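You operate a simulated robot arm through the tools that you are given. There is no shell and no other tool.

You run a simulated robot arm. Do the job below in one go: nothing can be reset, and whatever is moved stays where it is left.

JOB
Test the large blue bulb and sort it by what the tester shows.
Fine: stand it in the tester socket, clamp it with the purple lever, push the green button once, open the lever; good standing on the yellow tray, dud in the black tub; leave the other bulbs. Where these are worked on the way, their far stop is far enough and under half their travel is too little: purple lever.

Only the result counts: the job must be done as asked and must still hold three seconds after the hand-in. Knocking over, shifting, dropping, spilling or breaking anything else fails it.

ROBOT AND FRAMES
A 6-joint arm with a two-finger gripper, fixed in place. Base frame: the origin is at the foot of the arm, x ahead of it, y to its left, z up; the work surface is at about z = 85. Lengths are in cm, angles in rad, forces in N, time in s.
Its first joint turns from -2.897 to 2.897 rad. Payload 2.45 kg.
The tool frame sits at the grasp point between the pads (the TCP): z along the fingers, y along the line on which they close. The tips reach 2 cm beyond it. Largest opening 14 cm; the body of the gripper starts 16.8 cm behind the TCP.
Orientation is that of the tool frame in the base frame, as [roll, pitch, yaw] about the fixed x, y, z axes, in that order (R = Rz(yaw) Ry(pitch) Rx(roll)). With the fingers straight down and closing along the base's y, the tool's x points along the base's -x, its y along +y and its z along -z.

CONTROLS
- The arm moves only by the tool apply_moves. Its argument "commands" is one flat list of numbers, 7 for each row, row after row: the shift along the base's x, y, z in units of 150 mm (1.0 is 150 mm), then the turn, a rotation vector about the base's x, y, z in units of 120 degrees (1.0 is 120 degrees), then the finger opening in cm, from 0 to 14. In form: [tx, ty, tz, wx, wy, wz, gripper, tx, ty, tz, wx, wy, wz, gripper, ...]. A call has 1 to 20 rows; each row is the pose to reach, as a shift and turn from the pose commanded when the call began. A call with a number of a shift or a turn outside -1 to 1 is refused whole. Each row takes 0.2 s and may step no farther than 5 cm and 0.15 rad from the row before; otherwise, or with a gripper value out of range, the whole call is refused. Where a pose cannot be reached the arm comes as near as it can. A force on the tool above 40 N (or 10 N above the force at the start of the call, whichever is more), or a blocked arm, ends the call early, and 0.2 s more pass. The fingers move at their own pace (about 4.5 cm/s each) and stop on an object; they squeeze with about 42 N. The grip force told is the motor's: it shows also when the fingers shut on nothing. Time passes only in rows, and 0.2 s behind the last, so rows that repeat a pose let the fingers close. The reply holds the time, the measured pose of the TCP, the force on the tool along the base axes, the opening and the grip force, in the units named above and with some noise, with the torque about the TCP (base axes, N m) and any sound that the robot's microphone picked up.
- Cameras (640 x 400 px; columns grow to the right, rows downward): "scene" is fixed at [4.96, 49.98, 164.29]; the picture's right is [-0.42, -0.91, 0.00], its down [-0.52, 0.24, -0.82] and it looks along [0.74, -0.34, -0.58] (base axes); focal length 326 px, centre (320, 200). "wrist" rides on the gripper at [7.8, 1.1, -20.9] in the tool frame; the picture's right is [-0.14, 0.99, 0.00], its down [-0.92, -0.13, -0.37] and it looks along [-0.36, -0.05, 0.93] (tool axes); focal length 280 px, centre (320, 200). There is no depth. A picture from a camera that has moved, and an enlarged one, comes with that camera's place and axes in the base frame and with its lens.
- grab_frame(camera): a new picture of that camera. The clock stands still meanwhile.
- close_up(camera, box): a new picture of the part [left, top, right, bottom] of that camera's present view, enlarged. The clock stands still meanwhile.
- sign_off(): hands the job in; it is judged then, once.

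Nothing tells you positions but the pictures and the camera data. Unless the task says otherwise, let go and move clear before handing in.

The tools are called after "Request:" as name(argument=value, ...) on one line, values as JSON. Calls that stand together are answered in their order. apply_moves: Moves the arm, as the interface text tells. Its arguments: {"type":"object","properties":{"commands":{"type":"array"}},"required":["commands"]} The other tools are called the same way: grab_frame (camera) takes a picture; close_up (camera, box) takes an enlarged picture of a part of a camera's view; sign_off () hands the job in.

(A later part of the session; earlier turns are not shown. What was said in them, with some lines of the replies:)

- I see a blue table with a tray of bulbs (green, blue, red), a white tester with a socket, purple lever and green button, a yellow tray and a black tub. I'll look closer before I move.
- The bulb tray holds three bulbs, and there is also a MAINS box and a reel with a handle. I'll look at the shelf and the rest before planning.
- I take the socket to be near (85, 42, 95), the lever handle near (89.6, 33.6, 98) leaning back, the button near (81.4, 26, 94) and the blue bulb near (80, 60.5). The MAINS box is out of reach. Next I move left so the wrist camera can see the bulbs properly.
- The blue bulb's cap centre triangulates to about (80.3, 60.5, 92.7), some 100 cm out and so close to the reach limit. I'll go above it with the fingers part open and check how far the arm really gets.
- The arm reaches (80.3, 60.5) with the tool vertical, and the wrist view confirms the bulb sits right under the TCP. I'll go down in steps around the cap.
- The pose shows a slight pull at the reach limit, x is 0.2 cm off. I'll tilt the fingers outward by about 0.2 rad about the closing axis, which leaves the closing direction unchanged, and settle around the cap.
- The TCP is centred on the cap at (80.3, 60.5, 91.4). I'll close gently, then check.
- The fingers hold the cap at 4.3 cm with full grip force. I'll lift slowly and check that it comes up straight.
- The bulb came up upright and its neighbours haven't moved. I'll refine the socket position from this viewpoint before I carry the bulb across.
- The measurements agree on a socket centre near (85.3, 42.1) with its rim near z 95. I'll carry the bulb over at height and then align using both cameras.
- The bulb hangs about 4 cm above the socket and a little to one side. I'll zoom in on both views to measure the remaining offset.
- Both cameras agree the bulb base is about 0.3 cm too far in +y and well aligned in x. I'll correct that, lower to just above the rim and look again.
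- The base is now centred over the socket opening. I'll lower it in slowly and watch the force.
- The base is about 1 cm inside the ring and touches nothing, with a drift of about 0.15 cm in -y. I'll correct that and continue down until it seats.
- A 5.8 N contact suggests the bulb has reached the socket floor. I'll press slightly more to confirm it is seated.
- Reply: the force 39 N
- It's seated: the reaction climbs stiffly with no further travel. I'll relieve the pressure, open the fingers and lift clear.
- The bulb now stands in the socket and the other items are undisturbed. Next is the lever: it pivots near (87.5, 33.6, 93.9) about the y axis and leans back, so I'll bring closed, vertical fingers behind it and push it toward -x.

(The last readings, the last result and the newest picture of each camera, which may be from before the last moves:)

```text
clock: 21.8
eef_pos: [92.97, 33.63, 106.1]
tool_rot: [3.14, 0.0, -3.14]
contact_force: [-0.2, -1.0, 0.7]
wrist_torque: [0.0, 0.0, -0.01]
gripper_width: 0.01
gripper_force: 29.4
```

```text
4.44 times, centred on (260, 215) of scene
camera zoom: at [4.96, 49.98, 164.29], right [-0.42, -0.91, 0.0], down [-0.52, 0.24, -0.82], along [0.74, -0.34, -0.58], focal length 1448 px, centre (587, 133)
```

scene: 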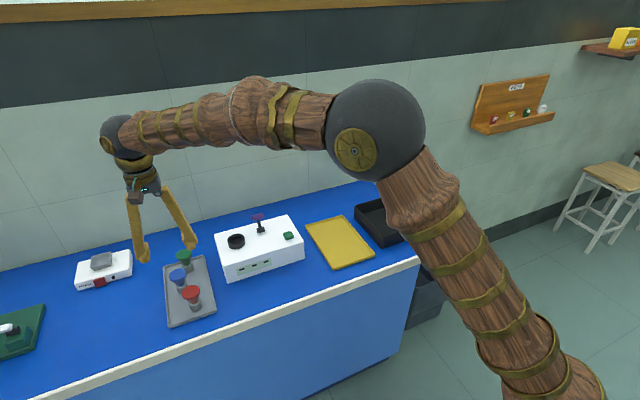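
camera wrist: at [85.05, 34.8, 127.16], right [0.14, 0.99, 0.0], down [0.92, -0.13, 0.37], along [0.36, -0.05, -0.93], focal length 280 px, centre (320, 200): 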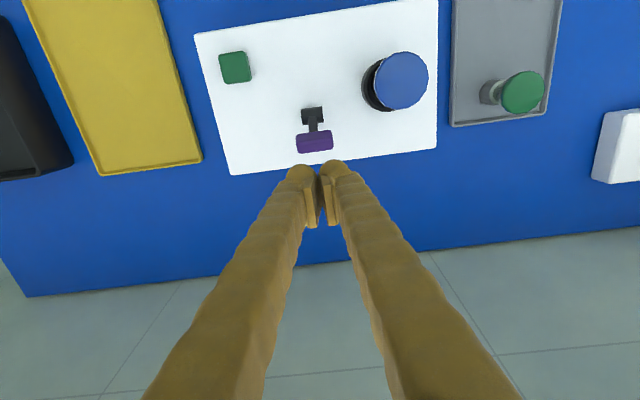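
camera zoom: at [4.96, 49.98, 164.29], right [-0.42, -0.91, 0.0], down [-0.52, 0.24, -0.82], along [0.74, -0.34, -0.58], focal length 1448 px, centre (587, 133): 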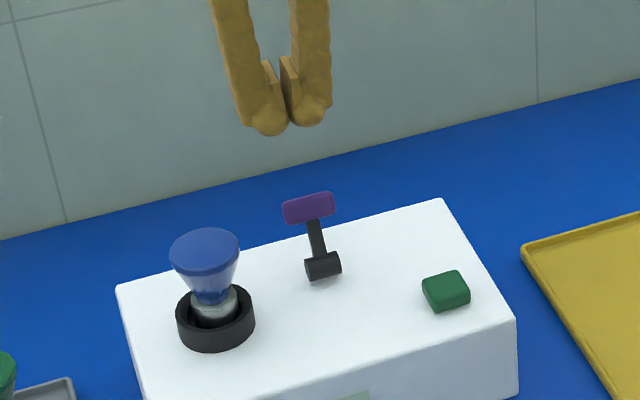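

The closed fingers are directly behind the lever handle, which sits near (89.8, 33.6, 98). I'll go down beside it.

Request:
apply_moves(commands=[0.01, 0, -0.15, 0, 0, 0, 0, 0.01, 0, -0.3, 0, 0, 0, 0, 0.01, 0, -0.42, 0, 0, 0, 0, 0.01, 0, -0.52, 0, 0, 0, 0, 0.01, 0, -0.52, 0, 0, 0, 0])

Request:
close_up(camera="wrist", box=[240, 60, 400, 240])

Request:
close_up(camera="scene", box=[205, 170, 315, 260])

```text
clock: 23.0
eef_pos: [92.98, 33.48, 98.3]
tool_rot: [-3.141, -0.001, 3.141]
contact_force: [-0.4, -0.7, -0.3]
wrist_torque: [0.03, -0.01, -0.02]
gripper_width: 0.0
gripper_force: 29.6
```

```text
2.22 times, centred on (320, 150) of wrist
camera zoom: at [85.05, 34.73, 119.3], right [0.14, 0.99, 0.0], down [0.92, -0.13, 0.37], along [0.36, -0.05, -0.93], focal length 623 px, centre (320, 311)
```

zoom: 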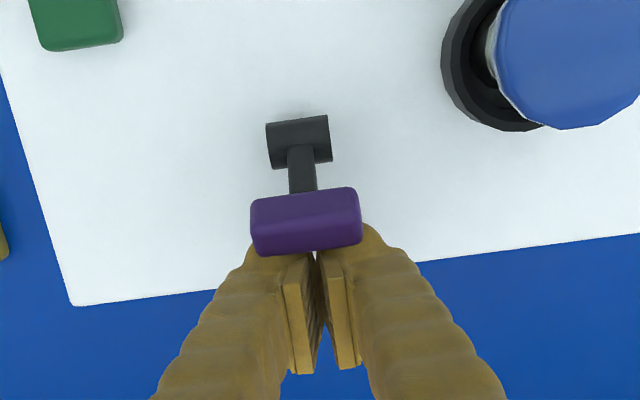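

```text
4.44 times, centred on (260, 215) of scene
camera zoom: at [4.96, 49.98, 164.29], right [-0.42, -0.91, 0.0], down [-0.52, 0.24, -0.82], along [0.74, -0.34, -0.58], focal length 1448 px, centre (587, 133)
```

zoom: 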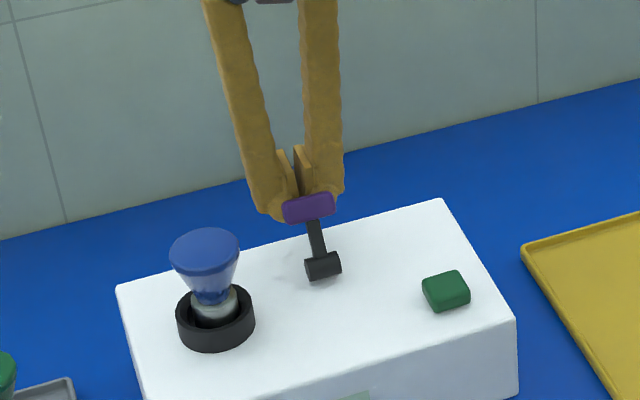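

The fingers are right behind the purple handle. I'll push it toward -x in small steps.

Request:
apply_moves(commands=[-0.04, 0, 0, 0, 0, 0, 0, -0.07, 0, 0, 0, 0, 0, 0, -0.1, 0, 0, 0, 0, 0, 0, -0.13, 0, 0, 0, 0, 0, 0, -0.16, 0, 0, 0, 0, 0, 0, -0.19, 0, 0, 0, 0, 0, 0, -0.22, 0, 0, 0, 0, 0, 0, -0.25, 0, 0, 0, 0, 0, 0, -0.28, 0, 0, 0, 0, 0, 0, -0.31, 0, 0, 0, 0, 0, 0, -0.31, 0, 0, 0, 0, 0, 0])

Request:
close_up(camera="wrist", box=[240, 60, 400, 240])

Request:
close_up(camera="scene", box=[205, 190, 315, 280])

```text
clock: 25.2
eef_pos: [88.81, 33.5, 98.35]
tool_rot: [3.141, 0.008, 3.139]
contact_force: [13.1, 4.0, -3.9]
wrist_torque: [-0.03, -0.15, -0.08]
gripper_width: 0.61
gripper_force: 29.3
stopped in row 11: the force on the tool passed its limit at 47 N (the readings are from after the stop); the commanded pose is now the measured one
```

```text
2.22 times, centred on (320, 150) of wrist
camera zoom: at [80.69, 34.6, 119.28], right [0.14, 0.99, 0.0], down [0.92, -0.13, 0.37], along [0.37, -0.05, -0.93], focal length 623 px, centre (320, 311)
```

zoom: 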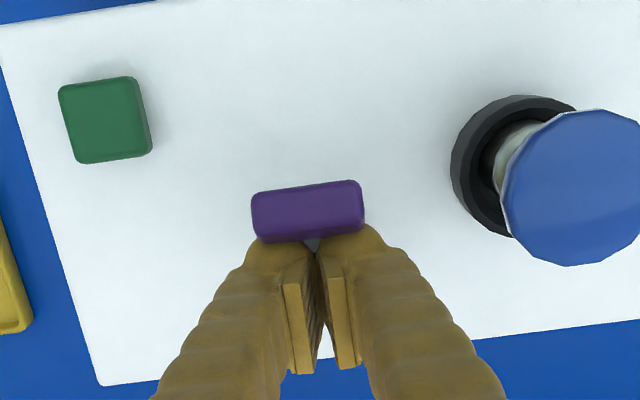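

```text
4.44 times, centred on (260, 235) of scene
camera zoom: at [4.96, 49.98, 164.29], right [-0.42, -0.91, 0.0], down [-0.52, 0.24, -0.82], along [0.74, -0.34, -0.58], focal length 1448 px, centre (587, 44)
```

zoom: 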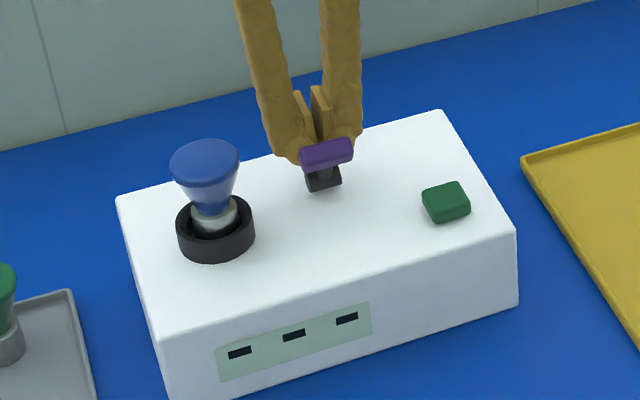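

The lever swung to a forward lean with its handle near (85.4, 33.6, 97.9), and the force rose sharply, probably at the far stop. A gentle extra push will show whether it moves any further.

Request:
apply_moves(commands=[-0.01, 0, 0, 0, 0, 0, 0, -0.02, 0, 0, 0, 0, 0, 0, -0.025, 0, 0, 0, 0, 0, 0])

Request:
close_up(camera="scene", box=[240, 200, 290, 250])

Request:
close_up(camera="wrist", box=[240, 60, 400, 240])

```text
clock: 25.7
eef_pos: [88.74, 33.38, 98.39]
tool_rot: [3.142, 0.011, 3.14]
contact_force: [11.7, 3.9, -4.0]
wrist_torque: [-0.02, -0.18, -0.07]
gripper_width: 0.6
gripper_force: 28.9
stopped in row 2: the force on the tool passed its limit at 44 N (the readings are from after the stop); the commanded pose is now the measured one
```

```text
8.00 times, centred on (265, 225) of scene
camera zoom: at [4.96, 49.98, 164.29], right [-0.42, -0.91, 0.0], down [-0.52, 0.24, -0.82], along [0.74, -0.34, -0.58], focal length 2607 px, centre (760, 0)
```

zoom: 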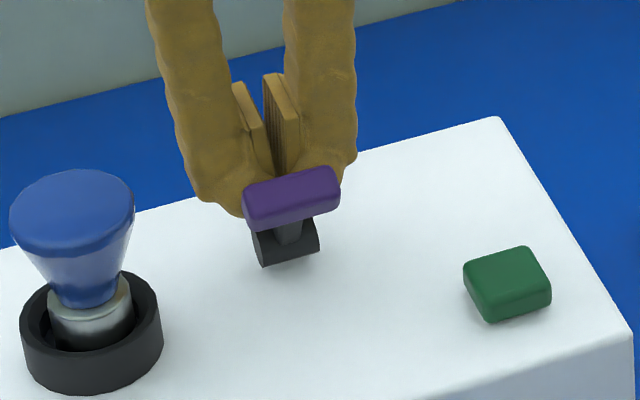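

```text
2.22 times, centred on (320, 150) of wrist
camera zoom: at [80.59, 34.57, 119.26], right [0.14, 0.99, 0.0], down [0.92, -0.13, 0.38], along [0.38, -0.05, -0.93], focal length 623 px, centre (320, 311)
```

zoom: 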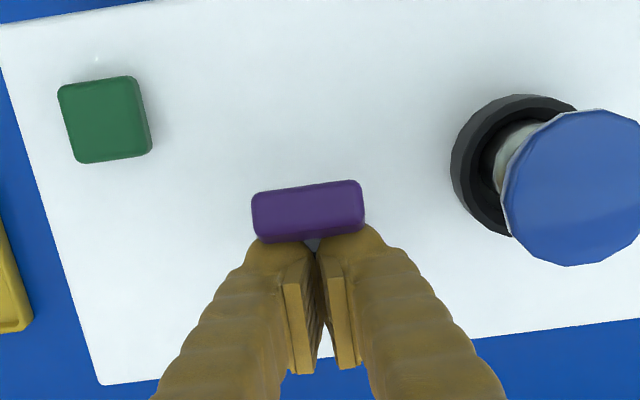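

It doesn't move, so that is the far stop. I'll open the fingers slightly to free the lever shaft, back off and check that the lever stays put.

Request:
apply_moves(commands=[0.01, 0, 0, 0, 0, 0, 1, 0.02, 0, 0, 0, 0, 0, 1.8, 0.05, 0, 0, 0, 0, 0, 1.8, 0.12, 0, 0.02, 0, 0, 0, 1.8, 0.2, 0, 0.1, 0, 0, 0, 1.8, 0.2, 0, 0.3, 0, 0, 0, 1, 0.2, 0, 0.5, 0, 0, 0, 0, 0.2, 0, 0.6, 0, 0, 0, 0])

Request:
close_up(camera="scene", box=[205, 190, 315, 290])

Request:
grab_frame(camera="wrist")

```text
clock: 27.5
eef_pos: [91.45, 33.42, 107.42]
tool_rot: [3.139, 0.01, 3.141]
contact_force: [-0.5, 0.7, -0.2]
wrist_torque: [0.0, 0.0, 0.0]
gripper_width: 0.0
gripper_force: 29.0
```

```text
4.00 times, centred on (260, 240) of scene
camera zoom: at [4.96, 49.98, 164.29], right [-0.42, -0.91, 0.0], down [-0.52, 0.24, -0.82], along [0.74, -0.34, -0.58], focal length 1303 px, centre (560, 40)
```

zoom: 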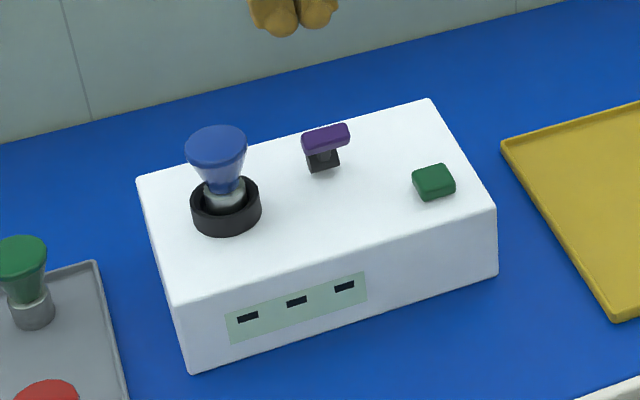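

```text
taken
camera wrist: at [83.43, 34.5, 128.41], right [0.14, 0.99, 0.0], down [0.92, -0.13, 0.38], along [0.37, -0.05, -0.93], focal length 280 px, centre (320, 200)
```

wrist: 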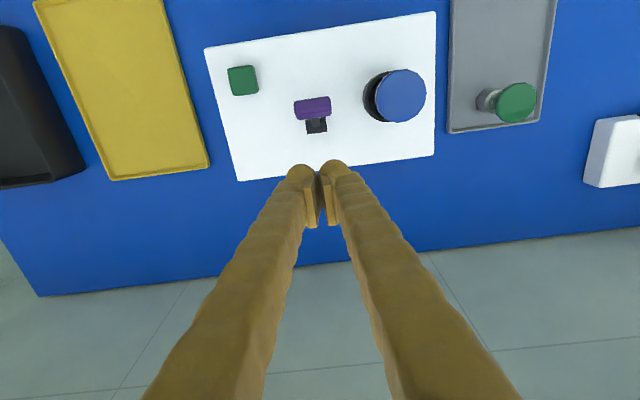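

The lever stays clamped. The button is confirmed at about (81.4, 26.05, 94), so I'll move above it with closed fingers.

Request:
apply_moves(commands=[-0.16, -0.12, 0, 0, 0, 0, 0, -0.33, -0.24, 0, 0, 0, 0, 0, -0.5, -0.37, -0.05, 0, 0, 0, 0, -0.67, -0.491, -0.15, 0, 0, 0, 0, -0.67, -0.491, -0.35, 0, 0, 0, 0, -0.67, -0.491, -0.5, 0, 0, 0, 0, -0.67, -0.491, -0.55, 0, 0, 0, 0, -0.67, -0.491, -0.55, 0, 0, 0, 0])

Request:
close_up(camera="scene", box=[205, 190, 315, 290])

Request:
grab_frame(camera="wrist")

```text
clock: 29.3
eef_pos: [81.48, 25.98, 99.07]
tool_rot: [3.14, 0.011, 3.139]
contact_force: [-0.6, 1.0, -0.2]
wrist_torque: [-0.02, 0.01, -0.01]
gripper_width: 0.01
gripper_force: 29.8
```

```text
4.00 times, centred on (260, 240) of scene
camera zoom: at [4.96, 49.98, 164.29], right [-0.42, -0.91, 0.0], down [-0.52, 0.24, -0.82], along [0.74, -0.34, -0.58], focal length 1303 px, centre (560, 40)
```

zoom: 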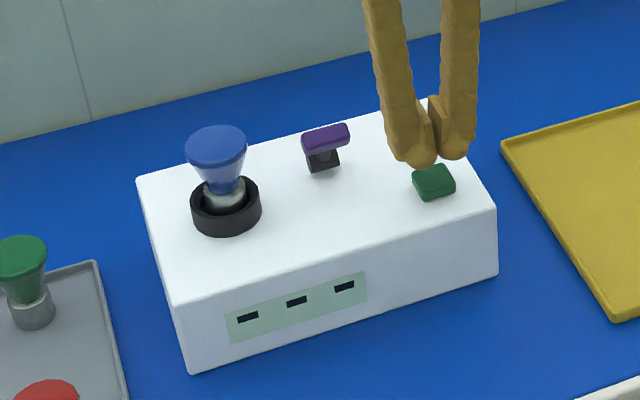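

```text
taken
camera wrist: at [73.42, 27.12, 120.04], right [0.14, 0.99, 0.0], down [0.92, -0.13, 0.38], along [0.37, -0.05, -0.93], focal length 280 px, centre (320, 200)
```

wrist: 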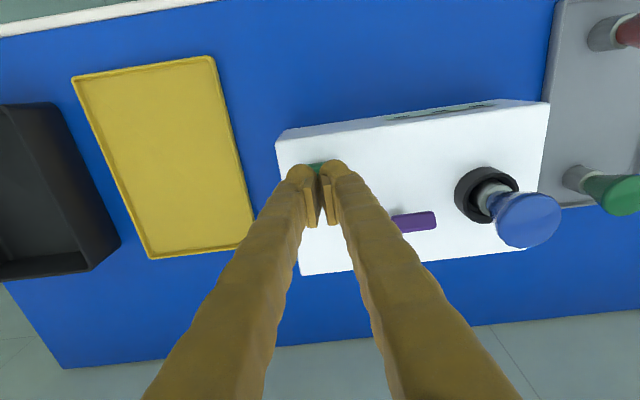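

The fingertips are above the button with a gap of about 3 cm. I'll lower to near contact and then press slowly in a single motion.

Request:
apply_moves(commands=[0, 0, -0.06, 0, 0, 0, 0, 0, 0, -0.12, 0, 0, 0, 0, 0, 0, -0.15, 0, 0, 0, 0, 0, 0, -0.15, 0, 0, 0, 0])

Request:
close_up(camera="scene", box=[260, 210, 310, 260])

```text
clock: 30.3
eef_pos: [81.45, 25.98, 96.81]
tool_rot: [3.139, 0.009, 3.139]
contact_force: [-0.4, -0.8, 0.8]
wrist_torque: [0.02, -0.01, -0.02]
gripper_width: 0.01
gripper_force: 29.2
```

```text
8.00 times, centred on (285, 235) of scene
camera zoom: at [4.96, 49.98, 164.29], right [-0.42, -0.91, 0.0], down [-0.52, 0.24, -0.82], along [0.74, -0.34, -0.58], focal length 2607 px, centre (600, -80)
```

zoom: 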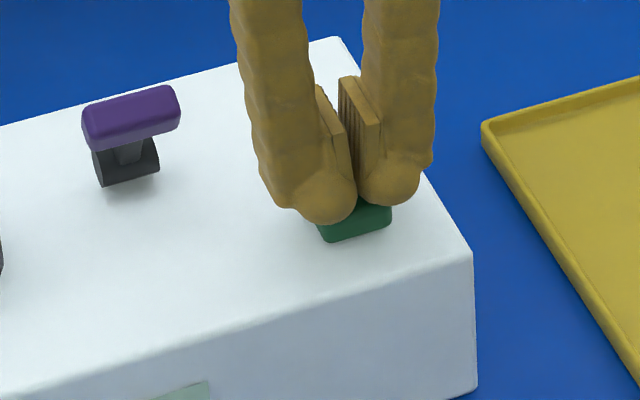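

The fingertips are centred just above the button. Now one slow press.

Request:
apply_moves(commands=[0, 0, -0.015, 0, 0, 0, 0, 0, 0, -0.03, 0, 0, 0, 0, 0, 0, -0.045, 0, 0, 0, 0, 0, 0, -0.06, 0, 0, 0, 0, 0, 0, -0.07, 0, 0, 0, 0, 0, 0, -0.08, 0, 0, 0, 0])

Request:
close_up(camera="scene", box=[205, 190, 315, 290])

Request:
close_up(camera="scene", box=[260, 210, 310, 260])

```text
clock: 31.7
eef_pos: [81.74, 25.96, 95.69]
tool_rot: [3.141, 0.01, 3.141]
contact_force: [-3.5, 2.9, 9.0]
wrist_torque: [0.06, 0.12, -0.03]
gripper_width: 0.61
gripper_force: 29.5
heard: click
```

```text
4.00 times, centred on (260, 240) of scene
camera zoom: at [4.96, 49.98, 164.29], right [-0.42, -0.91, 0.0], down [-0.52, 0.24, -0.82], along [0.74, -0.34, -0.58], focal length 1303 px, centre (560, 40)
```

zoom: 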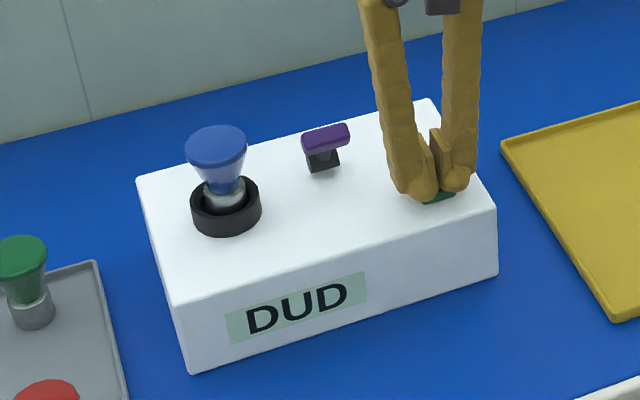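

```text
8.00 times, centred on (285, 235) of scene
camera zoom: at [4.96, 49.98, 164.29], right [-0.42, -0.91, 0.0], down [-0.52, 0.24, -0.82], along [0.74, -0.34, -0.58], focal length 2607 px, centre (600, -80)
```

zoom: 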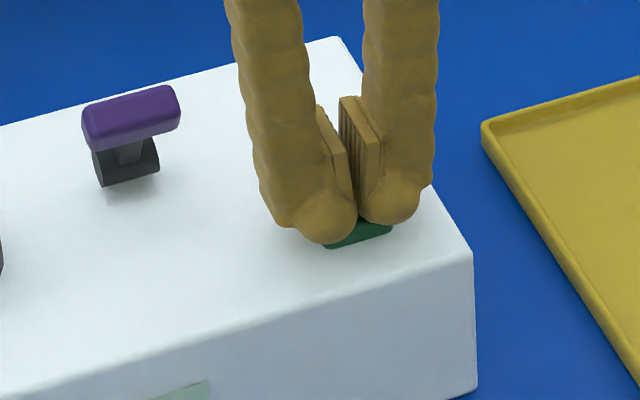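

There was a click and the display reads DUD. I'll lift straight off the button and read the display again.

Request:
apply_moves(commands=[0, 0, 0.1, 0, 0, 0, 0, 0, 0, 0.3, 0, 0, 0, 0, 0, 0, 0.5, 0, 0, 0, 0, 0, 0, 0.7, 0, 0, 0, 0, 0, 0, 0.7, 0, 0, 0, 0])

Request:
close_up(camera="scene", box=[205, 190, 315, 290])

```text
clock: 32.9
eef_pos: [81.65, 26.08, 106.41]
tool_rot: [3.14, 0.011, 3.141]
contact_force: [-0.9, -0.3, 0.1]
wrist_torque: [-0.02, 0.02, -0.03]
gripper_width: 0.0
gripper_force: 29.4
```

```text
4.00 times, centred on (260, 240) of scene
camera zoom: at [4.96, 49.98, 164.29], right [-0.42, -0.91, 0.0], down [-0.52, 0.24, -0.82], along [0.74, -0.34, -0.58], focal length 1303 px, centre (560, 40)
```

zoom: 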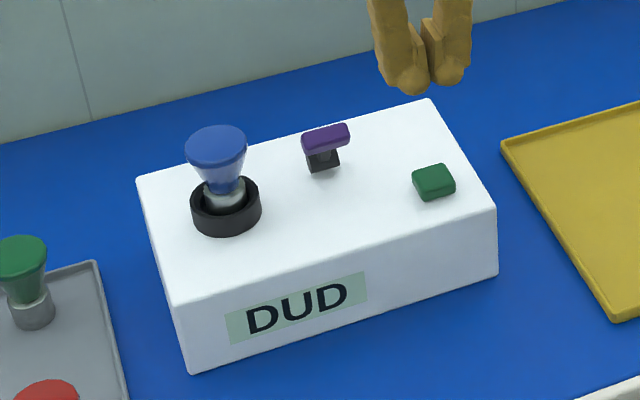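

The display still reads DUD, so the bulb goes in the black tub. First I open the lever: I'll bring the closed fingers to its front side and go down there.

Request:
apply_moves(commands=[-0.01, 0.17, 0, 0, 0, 0, 0, -0.03, 0.34, 0, 0, 0, 0, 0, -0.043, 0.501, 0, 0, 0, 0, 0, -0.043, 0.501, -0.2, 0, 0, 0, 0, -0.043, 0.501, -0.35, 0, 0, 0, 0, -0.043, 0.501, -0.35, 0, 0, 0, 0])

Request:
grab_frame(camera="wrist")

Request:
close_up(camera="scene", box=[205, 190, 315, 290])

```text
clock: 34.3
eef_pos: [81.21, 33.37, 100.94]
tool_rot: [3.14, 0.01, 3.14]
contact_force: [0.6, 0.0, 0.3]
wrist_torque: [0.0, -0.01, 0.03]
gripper_width: 0.0
gripper_force: 29.1
```

```text
taken
camera wrist: at [73.03, 34.59, 121.87], right [0.14, 0.99, 0.0], down [0.92, -0.13, 0.38], along [0.37, -0.05, -0.93], focal length 280 px, centre (320, 200)
```

wrist: 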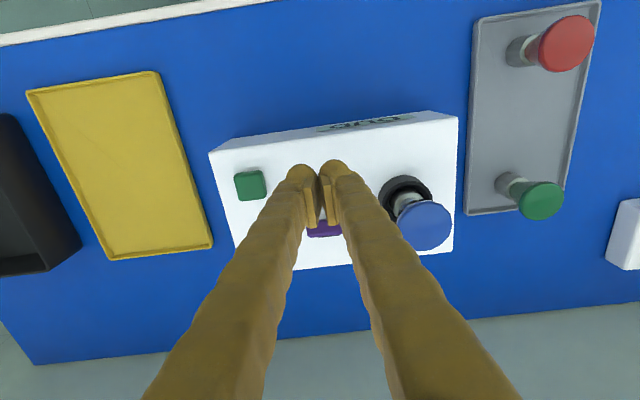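

```text
4.00 times, centred on (260, 240) of scene
camera zoom: at [4.96, 49.98, 164.29], right [-0.42, -0.91, 0.0], down [-0.52, 0.24, -0.82], along [0.74, -0.34, -0.58], focal length 1303 px, centre (560, 40)
```

zoom: 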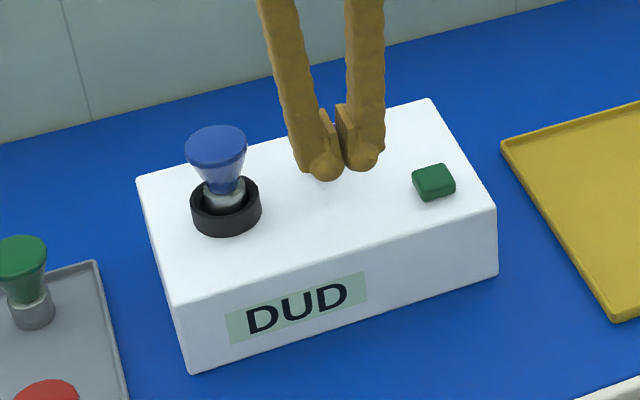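

The fingers are in front of the handle. I'll descend, then push the lever back toward +x until it reaches its stop.

Request:
apply_moves(commands=[0, 0, -0.1, 0, 0, 0, 0, 0, 0, -0.18, 0, 0, 0, 0, 0, 0, -0.18, 0, 0, 0, 0])

Request:
apply_moves(commands=[0.04, 0, 0, 0, 0, 0, 0, 0.08, 0, 0, 0, 0, 0, 0, 0.11, 0, 0, 0, 0, 0, 0, 0.14, 0, 0, 0, 0, 0, 0, 0.17, 0, 0, 0, 0, 0, 0, 0.2, 0, 0, 0, 0, 0, 0, 0.23, 0, 0, 0, 0, 0, 0, 0.26, 0, 0, 0, 0, 0, 0, 0.29, 0, 0, 0, 0, 0, 0, 0.32, 0, 0, 0, 0, 0, 0, 0.34, 0, 0, 0, 0, 0, 0, 0.36, 0, 0, 0, 0, 0, 0, 0.38, 0, 0, 0, 0, 0, 0])

Request:
close_up(camera="scene", box=[205, 190, 315, 290])

Request:
grab_frame(camera="wrist")

```text
clock: 35.1
eef_pos: [81.02, 33.42, 98.17]
tool_rot: [3.139, 0.011, 3.14]
contact_force: [-0.5, 0.3, -0.2]
wrist_torque: [0.01, 0.0, 0.02]
gripper_width: 0.01
gripper_force: 29.0
```

```text
clock: 37.9
eef_pos: [86.53, 33.57, 98.31]
tool_rot: [3.141, 0.011, 3.139]
contact_force: [-0.4, -0.1, -0.1]
wrist_torque: [-0.01, -0.02, -0.04]
gripper_width: 0.0
gripper_force: 29.4
```

```text
4.00 times, centred on (260, 240) of scene
camera zoom: at [4.96, 49.98, 164.29], right [-0.42, -0.91, 0.0], down [-0.52, 0.24, -0.82], along [0.74, -0.34, -0.58], focal length 1303 px, centre (560, 40)
```

zoom: 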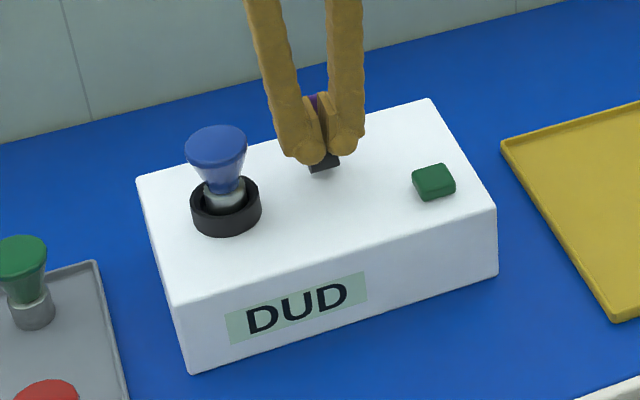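

```text
taken
camera wrist: at [78.54, 34.68, 119.23], right [0.14, 0.99, 0.0], down [0.92, -0.13, 0.38], along [0.37, -0.05, -0.93], focal length 280 px, centre (320, 200)
```

wrist: 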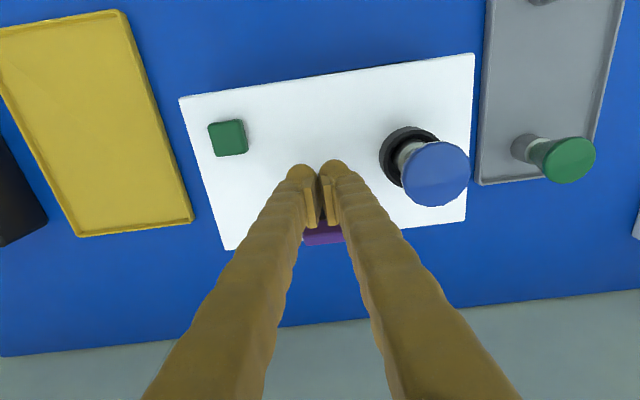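

The lever is leaning back again with no stop force yet. I'll push a little further to reach the stop.

Request:
apply_moves(commands=[0.015, 0, 0, 0, 0, 0, 0, 0.03, 0, 0, 0, 0, 0, 0, 0.045, 0, 0, 0, 0, 0, 0, 0.06, 0, 0, 0, 0, 0, 0, 0.075, 0, 0, 0, 0, 0, 0, 0.09, 0, 0, 0, 0, 0, 0, 0.1, 0, 0, 0, 0, 0, 0])

Request:
close_up(camera="scene", box=[205, 190, 315, 290])

```text
clock: 38.7
eef_pos: [86.85, 33.61, 98.32]
tool_rot: [3.141, 0.005, 3.141]
contact_force: [-13.1, -1.8, 6.3]
wrist_torque: [-0.06, -0.01, -0.11]
gripper_width: 0.59
gripper_force: 29.4
stopped in row 3: the force on the tool passed its limit at 47 N (the readings are from after the stop); the commanded pose is now the measured one
```

```text
4.00 times, centred on (260, 240) of scene
camera zoom: at [4.96, 49.98, 164.29], right [-0.42, -0.91, 0.0], down [-0.52, 0.24, -0.82], along [0.74, -0.34, -0.58], focal length 1303 px, centre (560, 40)
```

zoom: 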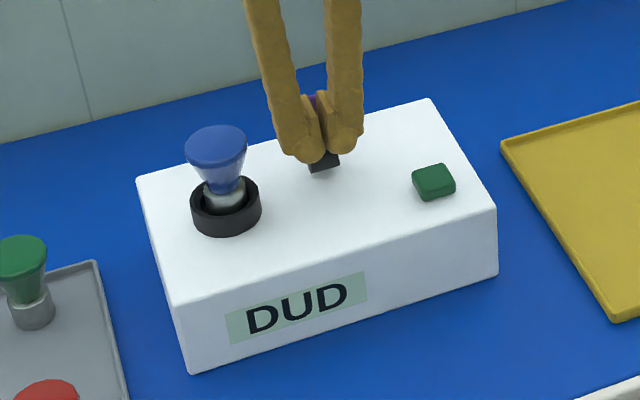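

The stop is reached. I'll free the shaft, back off to -x, lift and check the lever.

Request:
apply_moves(commands=[-0.01, 0, 0, 0, 0, 0, 1, -0.02, 0, 0, 0, 0, 0, 1.8, -0.06, 0, 0, 0, 0, 0, 1.8, -0.14, 0, 0.02, 0, 0, 0, 1.8, -0.2, 0, 0.12, 0, 0, 0, 1.8, -0.2, 0, 0.35, 0, 0, 0, 1.8, -0.2, 0, 0.6, 0, 0, 0, 3, -0.2, 0, 0.8, 0, 0, 0, 5, -0.2, 0, 0.8, 0, 0, 0, 8])

Request:
close_up(camera="scene", box=[205, 190, 315, 290])

Request:
grab_frame(camera="wrist")

```text
clock: 40.7
eef_pos: [83.99, 33.59, 110.0]
tool_rot: [-3.142, 0.005, 3.138]
contact_force: [0.4, 0.3, -1.3]
wrist_torque: [-0.02, 0.0, 0.0]
gripper_width: 8.0
gripper_force: 0.6
```

```text
4.00 times, centred on (260, 240) of scene
camera zoom: at [4.96, 49.98, 164.29], right [-0.42, -0.91, 0.0], down [-0.52, 0.24, -0.82], along [0.74, -0.34, -0.58], focal length 1303 px, centre (560, 40)
```

zoom: 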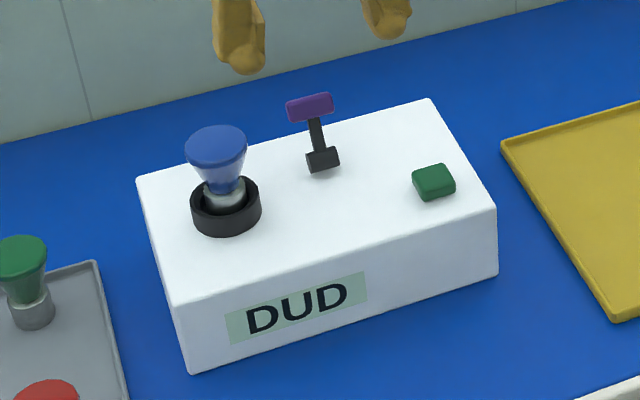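

```text
taken
camera wrist: at [75.94, 34.7, 130.98], right [0.14, 0.99, 0.0], down [0.92, -0.13, 0.37], along [0.37, -0.05, -0.93], focal length 280 px, centre (320, 200)
```

wrist: 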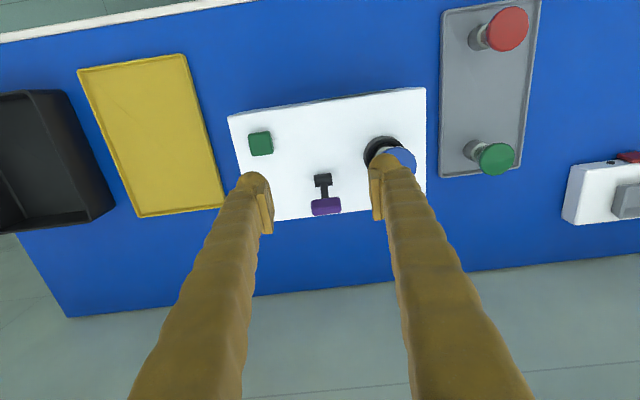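

The lever is open again at its original lean. Next I move over the blue bulb at (85.2, 42) with the fingers open 8 cm.

Request:
apply_moves(commands=[0.02, 0.19, 0, 0, 0, 0, 8, 0.05, 0.38, 0, 0, 0, 0, 8, 0.08, 0.56, 0, 0, 0, 0, 8, 0.08, 0.56, -0.15, 0, 0, 0, 8, 0.08, 0.56, -0.3, 0, 0, 0, 8, 0.08, 0.56, -0.3, 0, 0, 0, 8])

Request:
grab_frame(camera="wrist")

Request:
close_up(camera="scene", box=[205, 190, 315, 290])

```text
clock: 42.1
eef_pos: [85.28, 41.8, 105.79]
tool_rot: [3.141, 0.005, 3.141]
contact_force: [0.3, -0.2, 0.4]
wrist_torque: [-0.03, 0.01, 0.0]
gripper_width: 7.98
gripper_force: 0.2
```

```text
taken
camera wrist: at [77.29, 43.05, 126.76], right [0.14, 0.99, 0.0], down [0.92, -0.13, 0.37], along [0.37, -0.05, -0.93], focal length 280 px, centre (320, 200)
```

wrist: 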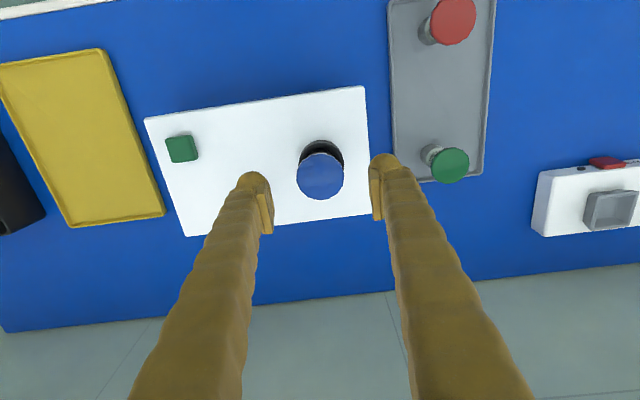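

```text
4.00 times, centred on (260, 240) of scene
camera zoom: at [4.96, 49.98, 164.29], right [-0.42, -0.91, 0.0], down [-0.52, 0.24, -0.82], along [0.74, -0.34, -0.58], focal length 1303 px, centre (560, 40)
```

zoom: 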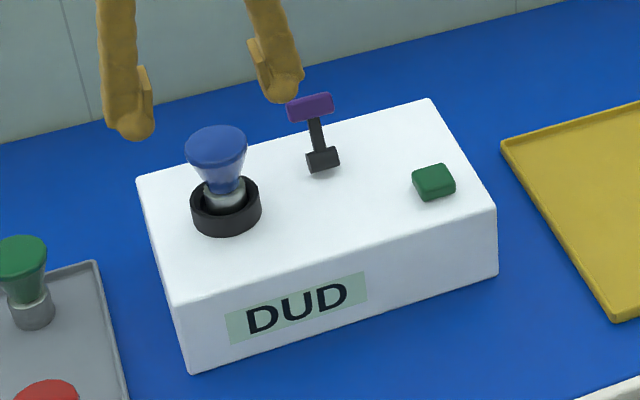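

I'm centred over the cap. I'll go down to the earlier grasp height and close.

Request:
apply_moves(commands=[0, 0, 0, 0, 0, 0, 7, 0, 0, -0.12, 0, 0, 0, 7, 0, 0, -0.24, 0, 0, 0, 7, 0, 0, -0.34, 0, 0, 0, 7, 0, 0, -0.42, 0, 0, 0, 7, 0, 0, -0.42, 0, 0, 0, 7])

Request:
apply_moves(commands=[0, 0, 0, 0, 0, 0, 6, 0, 0, 0, 0, 0, 0, 5, 0, 0, 0, 0, 0, 0, 4.2, 0, 0, 0, 0, 0, 0, 4, 0, 0, 0, 0, 0, 0, 4])

Request:
close_up(camera="scene", box=[205, 190, 315, 290])

Request:
grab_frame(camera="wrist")

```text
clock: 43.5
eef_pos: [84.97, 41.97, 99.42]
tool_rot: [-3.141, 0.003, 3.14]
contact_force: [0.0, 0.2, -0.1]
wrist_torque: [0.0, 0.0, 0.0]
gripper_width: 7.01
gripper_force: 0.0
```

```text
clock: 44.7
eef_pos: [84.98, 41.85, 99.46]
tool_rot: [-3.141, 0.006, 3.14]
contact_force: [-0.2, -0.4, -0.1]
wrist_torque: [0.02, -0.05, -0.01]
gripper_width: 4.34
gripper_force: 41.9
```

```text
4.00 times, centred on (260, 240) of scene
camera zoom: at [4.96, 49.98, 164.29], right [-0.42, -0.91, 0.0], down [-0.52, 0.24, -0.82], along [0.74, -0.34, -0.58], focal length 1303 px, centre (560, 40)
```

zoom: 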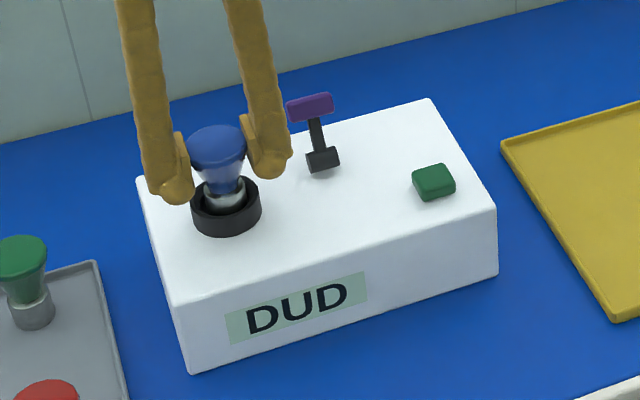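

```text
taken
camera wrist: at [77.01, 43.06, 120.36], right [0.14, 0.99, 0.0], down [0.92, -0.13, 0.37], along [0.37, -0.05, -0.93], focal length 280 px, centre (320, 200)
```

wrist: 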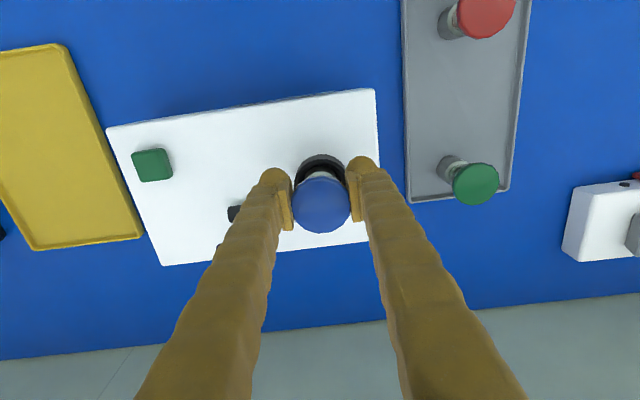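

The grip is firm at 4.34 cm. I'll lift the bulb straight out of the socket.

Request:
apply_moves(commands=[0, 0, 0.03, 0, 0, 0, 4, 0, 0, 0.08, 0, 0, 0, 4, 0, 0, 0.14, 0, 0, 0, 4, 0, 0, 0.24, 0, 0, 0, 4, 0, 0, 0.38, 0, 0, 0, 4, 0, 0, 0.54, 0, 0, 0, 4, 0, 0, 0.7, 0, 0, 0, 4, 0, 0, 0.85, 0, 0, 0, 4, 0, 0, 0.95, 0, 0, 0, 4, 0, 0, 0.95, 0, 0, 0, 4])

Request:
grab_frame(camera="scene")

Request:
grab_frame(camera="wrist")

```text
clock: 46.9
eef_pos: [85.19, 41.96, 113.8]
tool_rot: [3.14, 0.005, 3.14]
contact_force: [-0.6, 0.2, 0.2]
wrist_torque: [0.0, -0.04, 0.0]
gripper_width: 4.36
gripper_force: 42.0
```

```text
taken
```

scene: 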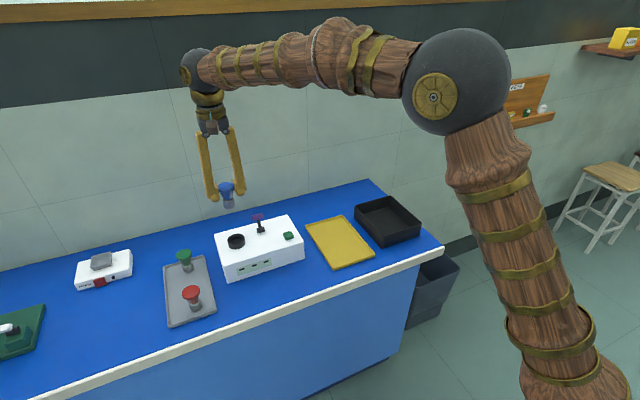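

```text
taken
camera wrist: at [77.17, 43.15, 134.7], right [0.14, 0.99, 0.0], down [0.92, -0.13, 0.37], along [0.37, -0.05, -0.93], focal length 280 px, centre (320, 200)
```

wrist: 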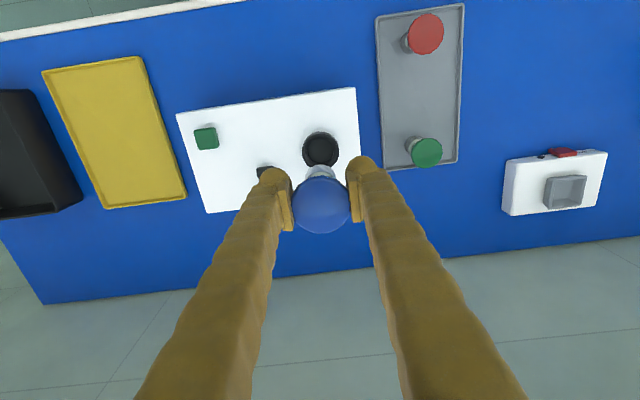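

The bulb is held clear and the tester is undisturbed. Next I carry it to the right at this height, toward the black tub near (81, -13).

Request:
apply_moves(commands=[-0.02, -0.2, 0, 0, 0, 0, 4, -0.04, -0.4, 0, 0, 0, 0, 4, -0.06, -0.6, 0, 0, 0, 0, 4, -0.08, -0.8, 0, 0, 0, 0, 4, -0.1, -1, 0, 0, 0, 0, 4])

Request:
apply_moves(commands=[-0.02, -0.2, 0, 0, 0, 0, 4, -0.04, -0.4, 0, 0, 0, 0, 4, -0.06, -0.6, 0, 0, 0, 0, 4, -0.08, -0.8, 0, 0, 0, 0, 4, -0.1, -1, 0, 0, 0, 0, 4])

Request:
apply_moves(commands=[-0.02, -0.2, 0, 0, 0, 0, 4, -0.04, -0.4, 0, 0, 0, 0, 4, -0.06, -0.6, 0, 0, 0, 0, 4, -0.08, -0.8, 0, 0, 0, 0, 4, -0.08, -0.8, 0, 0, 0, 0, 4])

Request:
grab_frame(camera="scene")

Request:
grab_frame(camera="wrist")

```text
clock: 48.1
eef_pos: [83.79, 26.97, 113.83]
tool_rot: [-3.141, 0.004, 3.139]
contact_force: [1.0, 0.1, -0.5]
wrist_torque: [0.0, -0.03, 0.0]
gripper_width: 4.39
gripper_force: 41.8
```

```text
clock: 49.3
eef_pos: [82.14, 11.97, 113.6]
tool_rot: [3.14, 0.005, 3.14]
contact_force: [0.0, -0.1, -0.4]
wrist_torque: [0.0, 0.0, -0.03]
gripper_width: 4.37
gripper_force: 41.7
```

```text
clock: 50.5
eef_pos: [81.01, 0.02, 113.64]
tool_rot: [-3.14, 0.004, -3.141]
contact_force: [0.4, -0.1, 0.3]
wrist_torque: [-0.02, 0.05, -0.01]
gripper_width: 4.35
gripper_force: 41.8
```

```text
taken
```

scene: 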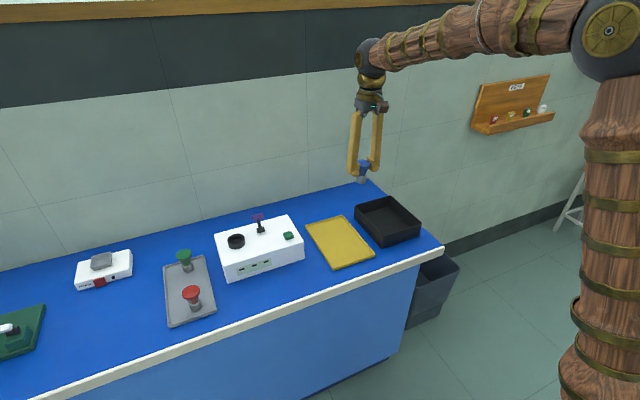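

```text
taken
camera wrist: at [72.89, 1.28, 134.59], right [0.14, 0.99, 0.0], down [0.92, -0.13, 0.37], along [0.37, -0.05, -0.93], focal length 280 px, centre (320, 200)
```

wrist: 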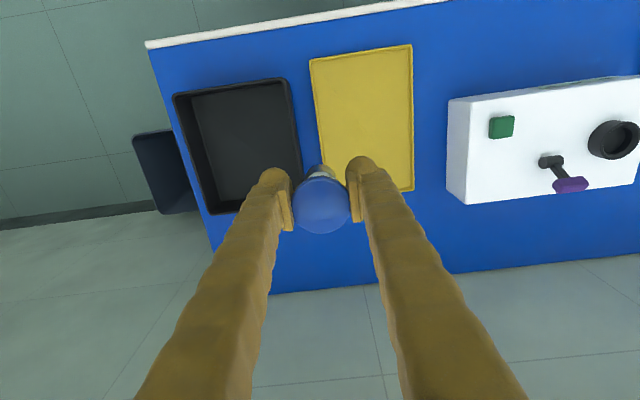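

The tub floor centre is about (80.4, -12.9, 86). I'll move over it at height and check alignment.

Request:
apply_moves(commands=[-0.01, -0.22, 0, 0, 0, 0, 4, -0.02, -0.44, 0, 0, 0, 0, 4, -0.03, -0.66, 0, 0, 0, 0, 4, -0.04, -0.86, 0, 0, 0, 0, 4, -0.04, -0.86, 0, 0, 0, 0, 4, -0.04, -0.86, -0.2, 0, 0, 0, 4, -0.04, -0.86, -0.4, 0, 0, 0, 4, -0.04, -0.86, -0.5, 0, 0, 0, 4, -0.04, -0.86, -0.5, 0, 0, 0, 4])

Request:
close_up(camera="scene", box=[300, 130, 450, 270])

Request:
grab_frame(camera="wrist")

```text
clock: 52.5
eef_pos: [80.15, -12.89, 106.4]
tool_rot: [3.141, 0.006, 3.139]
contact_force: [-0.6, -0.5, -0.9]
wrist_torque: [0.01, 0.05, 0.01]
gripper_width: 4.36
gripper_force: 41.9
```

```text
2.86 times, centred on (375, 200) of scene
camera zoom: at [4.96, 49.98, 164.29], right [-0.42, -0.91, 0.0], down [-0.52, 0.24, -0.82], along [0.74, -0.34, -0.58], focal length 931 px, centre (163, 200)
```

zoom: 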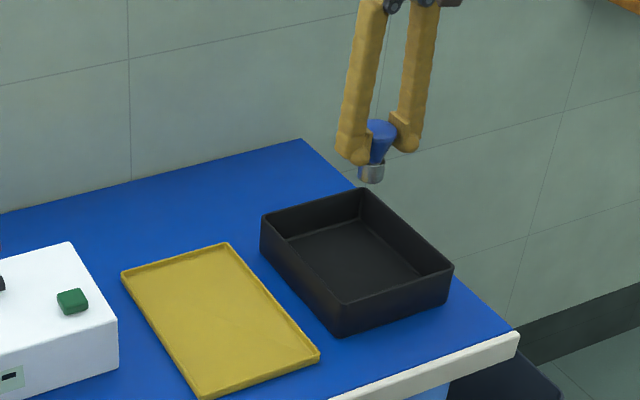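

```text
taken
camera wrist: at [72.19, -11.68, 127.28], right [0.14, 0.99, 0.0], down [0.92, -0.13, 0.37], along [0.37, -0.05, -0.93], focal length 280 px, centre (320, 200)
```

wrist: 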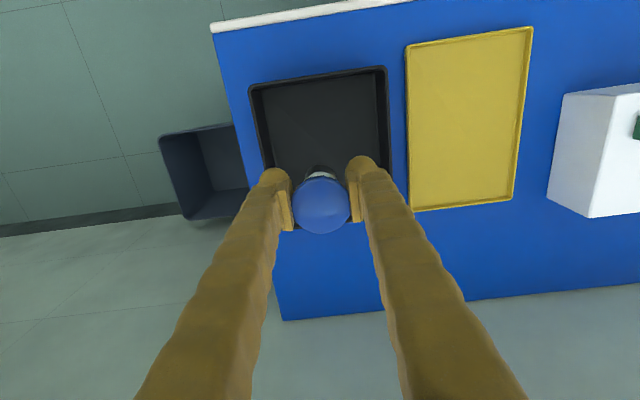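

The landing point projects to the middle of the tub floor. I'll go down to near the floor, slowing at the end.

Request:
apply_moves(commands=[0, 0, -0.2, 0, 0, 0, 4, 0, 0, -0.4, 0, 0, 0, 4, 0, 0, -0.6, 0, 0, 0, 4, 0, 0, -0.75, 0, 0, 0, 4, 0, 0, -0.85, 0, 0, 0, 4, 0, 0, -0.9, 0, 0, 0, 4, 0, 0, -0.9, 0, 0, 0, 4])

Request:
close_up(camera="scene", box=[330, 170, 430, 260])

```text
clock: 54.1
eef_pos: [80.33, -12.96, 92.87]
tool_rot: [-3.141, 0.006, 3.14]
contact_force: [0.8, 0.2, -0.6]
wrist_torque: [0.0, -0.04, 0.01]
gripper_width: 4.33
gripper_force: 42.4
```

```text
4.44 times, centred on (380, 215) of scene
camera zoom: at [4.96, 49.98, 164.29], right [-0.42, -0.91, 0.0], down [-0.52, 0.24, -0.82], along [0.74, -0.34, -0.58], focal length 1448 px, centre (53, 133)
```

zoom: 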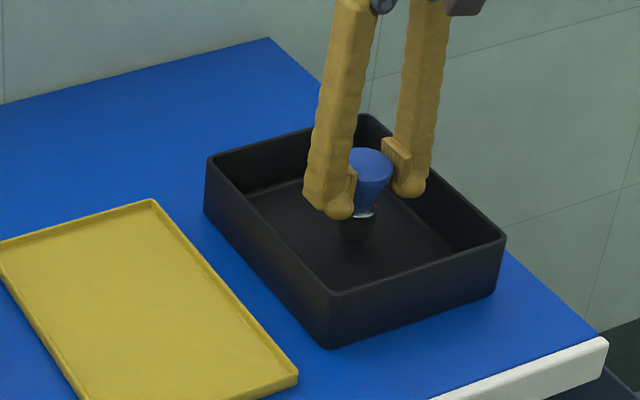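

The bulb is inside the tub just above its floor. I'll ease it down until it touches.

Request:
apply_moves(commands=[0, 0, -0.01, 0, 0, 0, 4, 0, 0, -0.02, 0, 0, 0, 4, 0, 0, -0.03, 0, 0, 0, 4, 0, 0, -0.04, 0, 0, 0, 4, 0, 0, -0.05, 0, 0, 0, 4, 0, 0, -0.05, 0, 0, 0, 4])

Request:
close_up(camera="scene", box=[330, 170, 430, 260])

```text
clock: 55.5
eef_pos: [80.41, -12.97, 91.9]
tool_rot: [-3.14, 0.006, 3.141]
contact_force: [0.4, 0.0, -0.4]
wrist_torque: [-0.02, 0.0, -0.01]
gripper_width: 4.37
gripper_force: 42.3
```

```text
4.44 times, centred on (380, 215) of scene
camera zoom: at [4.96, 49.98, 164.29], right [-0.42, -0.91, 0.0], down [-0.52, 0.24, -0.82], along [0.74, -0.34, -0.58], focal length 1448 px, centre (53, 133)
```

zoom: 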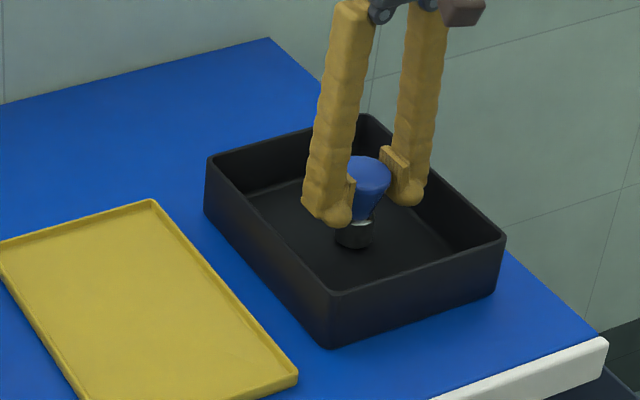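

Request:
apply_moves(commands=[0, 0, -0.01, 0, 0, 0, 4, 0, 0, -0.02, 0, 0, 0, 4, 0, 0, -0.03, 0, 0, 0, 4, 0, 0, -0.03, 0, 0, 0, 4])

```text
clock: 56.5
eef_pos: [80.33, -12.94, 91.54]
tool_rot: [-3.141, 0.004, 3.139]
contact_force: [0.1, -0.2, -1.3]
wrist_torque: [0.0, -0.01, 0.0]
gripper_width: 4.39
gripper_force: 42.5
```

The bulb still hasn't touched and the TCP is at z 91.5. I'll continue in small steps until the force rises.

Request:
apply_moves(commands=[0, 0, -0.008, 0, 0, 0, 4, 0, 0, -0.016, 0, 0, 0, 4, 0, 0, -0.024, 0, 0, 0, 4, 0, 0, -0.024, 0, 0, 0, 4])

Request:
close_up(camera="scene", box=[350, 190, 410, 240])

```text
clock: 57.5
eef_pos: [80.5, -13.0, 91.28]
tool_rot: [3.141, 0.008, 3.141]
contact_force: [-0.5, -1.6, 39.0]
wrist_torque: [-0.03, -0.26, -0.01]
gripper_width: 4.36
gripper_force: 41.9
```

```text
8.00 times, centred on (380, 215) of scene
camera zoom: at [4.96, 49.98, 164.29], right [-0.42, -0.91, 0.0], down [-0.52, 0.24, -0.82], along [0.74, -0.34, -0.58], focal length 2607 px, centre (-160, 80)
```

zoom: 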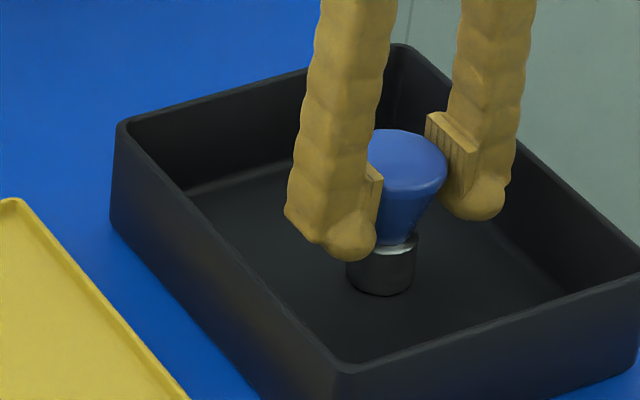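

The bulb is on the tub floor. I'll ease the pressure, open the fingers and lift clear.

Request:
apply_moves(commands=[0, 0, 0.01, 0, 0, 0, 4, 0, 0, 0.015, 0, 0, 0, 4, 0, 0, 0.015, 0, 0, 0, 4])

Request:
apply_moves(commands=[0, 0, 0, 0, 0, 0, 4.6, 0, 0, 0, 0, 0, 0, 5, 0, 0, 0, 0, 0, 0, 6, 0, 0, 0, 0, 0, 0, 7, 0, 0, 0, 0, 0, 0, 7.5, 0, 0, 0, 0, 0, 0, 7.5])

Request:
apply_moves(commands=[0, 0, 0.1, 0, 0, 0, 7.5, 0, 0, 0.25, 0, 0, 0, 7.5, 0, 0, 0.5, 0, 0, 0, 7.5, 0, 0, 0.75, 0, 0, 0, 7.5, 0, 0, 1, 0, 0, 0, 7.5, 0, 0, 1, 0, 0, 0, 7.5, 0, 0, 1, 0, 0, 0, 7.5, 0, 0, 1, 0, 0, 0, 7.5])

Request:
grab_frame(camera="scene")

Request:
grab_frame(camera="wrist")

Request:
close_up(camera="scene", box=[150, 190, 430, 340])

```text
clock: 58.3
eef_pos: [80.3, -12.95, 91.31]
tool_rot: [-3.141, 0.003, 3.14]
contact_force: [3.7, 0.2, 9.8]
wrist_torque: [0.01, -0.39, -0.04]
gripper_width: 4.39
gripper_force: 41.9
```

```text
clock: 59.7
eef_pos: [80.39, -12.92, 91.37]
tool_rot: [-3.14, 0.006, 3.139]
contact_force: [0.3, 0.2, -0.5]
wrist_torque: [0.04, 0.01, 0.01]
gripper_width: 7.5
gripper_force: 0.1
```

```text
clock: 61.5
eef_pos: [80.46, -13.18, 106.27]
tool_rot: [-3.141, 0.004, 3.14]
contact_force: [0.5, 0.8, 0.0]
wrist_torque: [-0.01, -0.03, 0.03]
gripper_width: 7.5
gripper_force: 0.1
```

```text
taken
```

scene: 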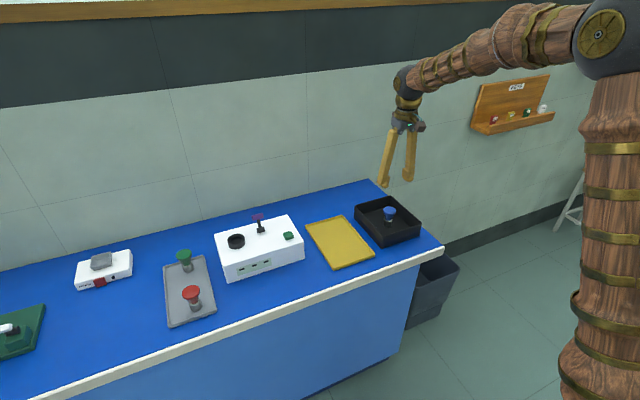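

```text
taken
camera wrist: at [72.5, -11.95, 127.15], right [0.14, 0.99, 0.0], down [0.92, -0.13, 0.37], along [0.37, -0.05, -0.93], focal length 280 px, centre (320, 200)
```

wrist: 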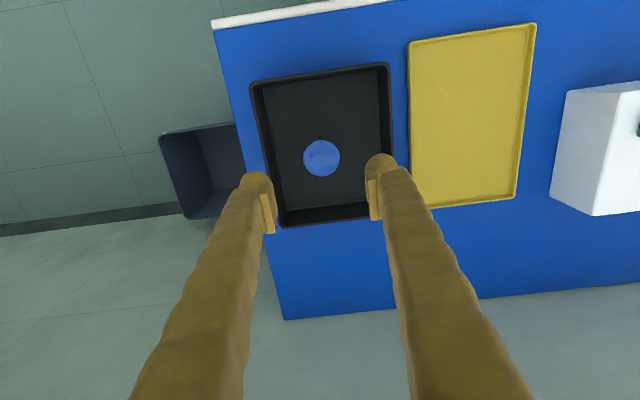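

```text
2.29 times, centred on (290, 265) of scene
camera zoom: at [4.96, 49.98, 164.29], right [-0.42, -0.91, 0.0], down [-0.52, 0.24, -0.82], along [0.74, -0.34, -0.58], focal length 745 px, centre (389, 51)
```

zoom: 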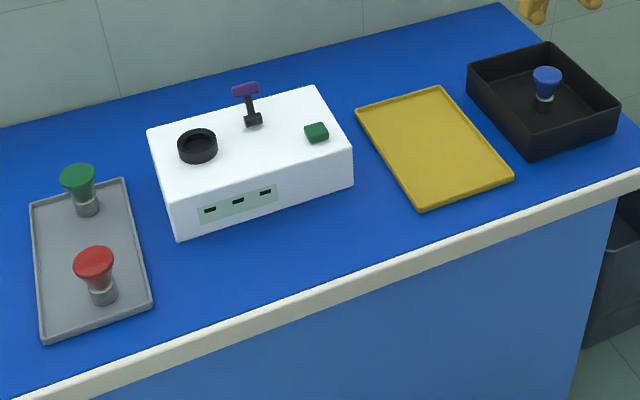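

The blue bulb tested DUD and now stands in the black tub. The lever is open, the red and green bulbs are still on their tray, and the hand is clear. I'm handing in.

Request:
sign_off()

```text
The job is handed in.
```

The large blue bulb tested as a **dud**, and it is now standing in the black tub.

- **Test:** I stood the bulb in the socket and clamped it with the purple lever pushed to its far stop. I pressed the green button once, heard one click, and the display read "DUD".
- **After the test:** I pushed the lever back to its open stop before lifting the bulb out.
- **Everything else:** The red and green bulbs are still standing on their tray, and nothing else looked moved in the last pictures. The gripper was open and clear of the table when I handed in.
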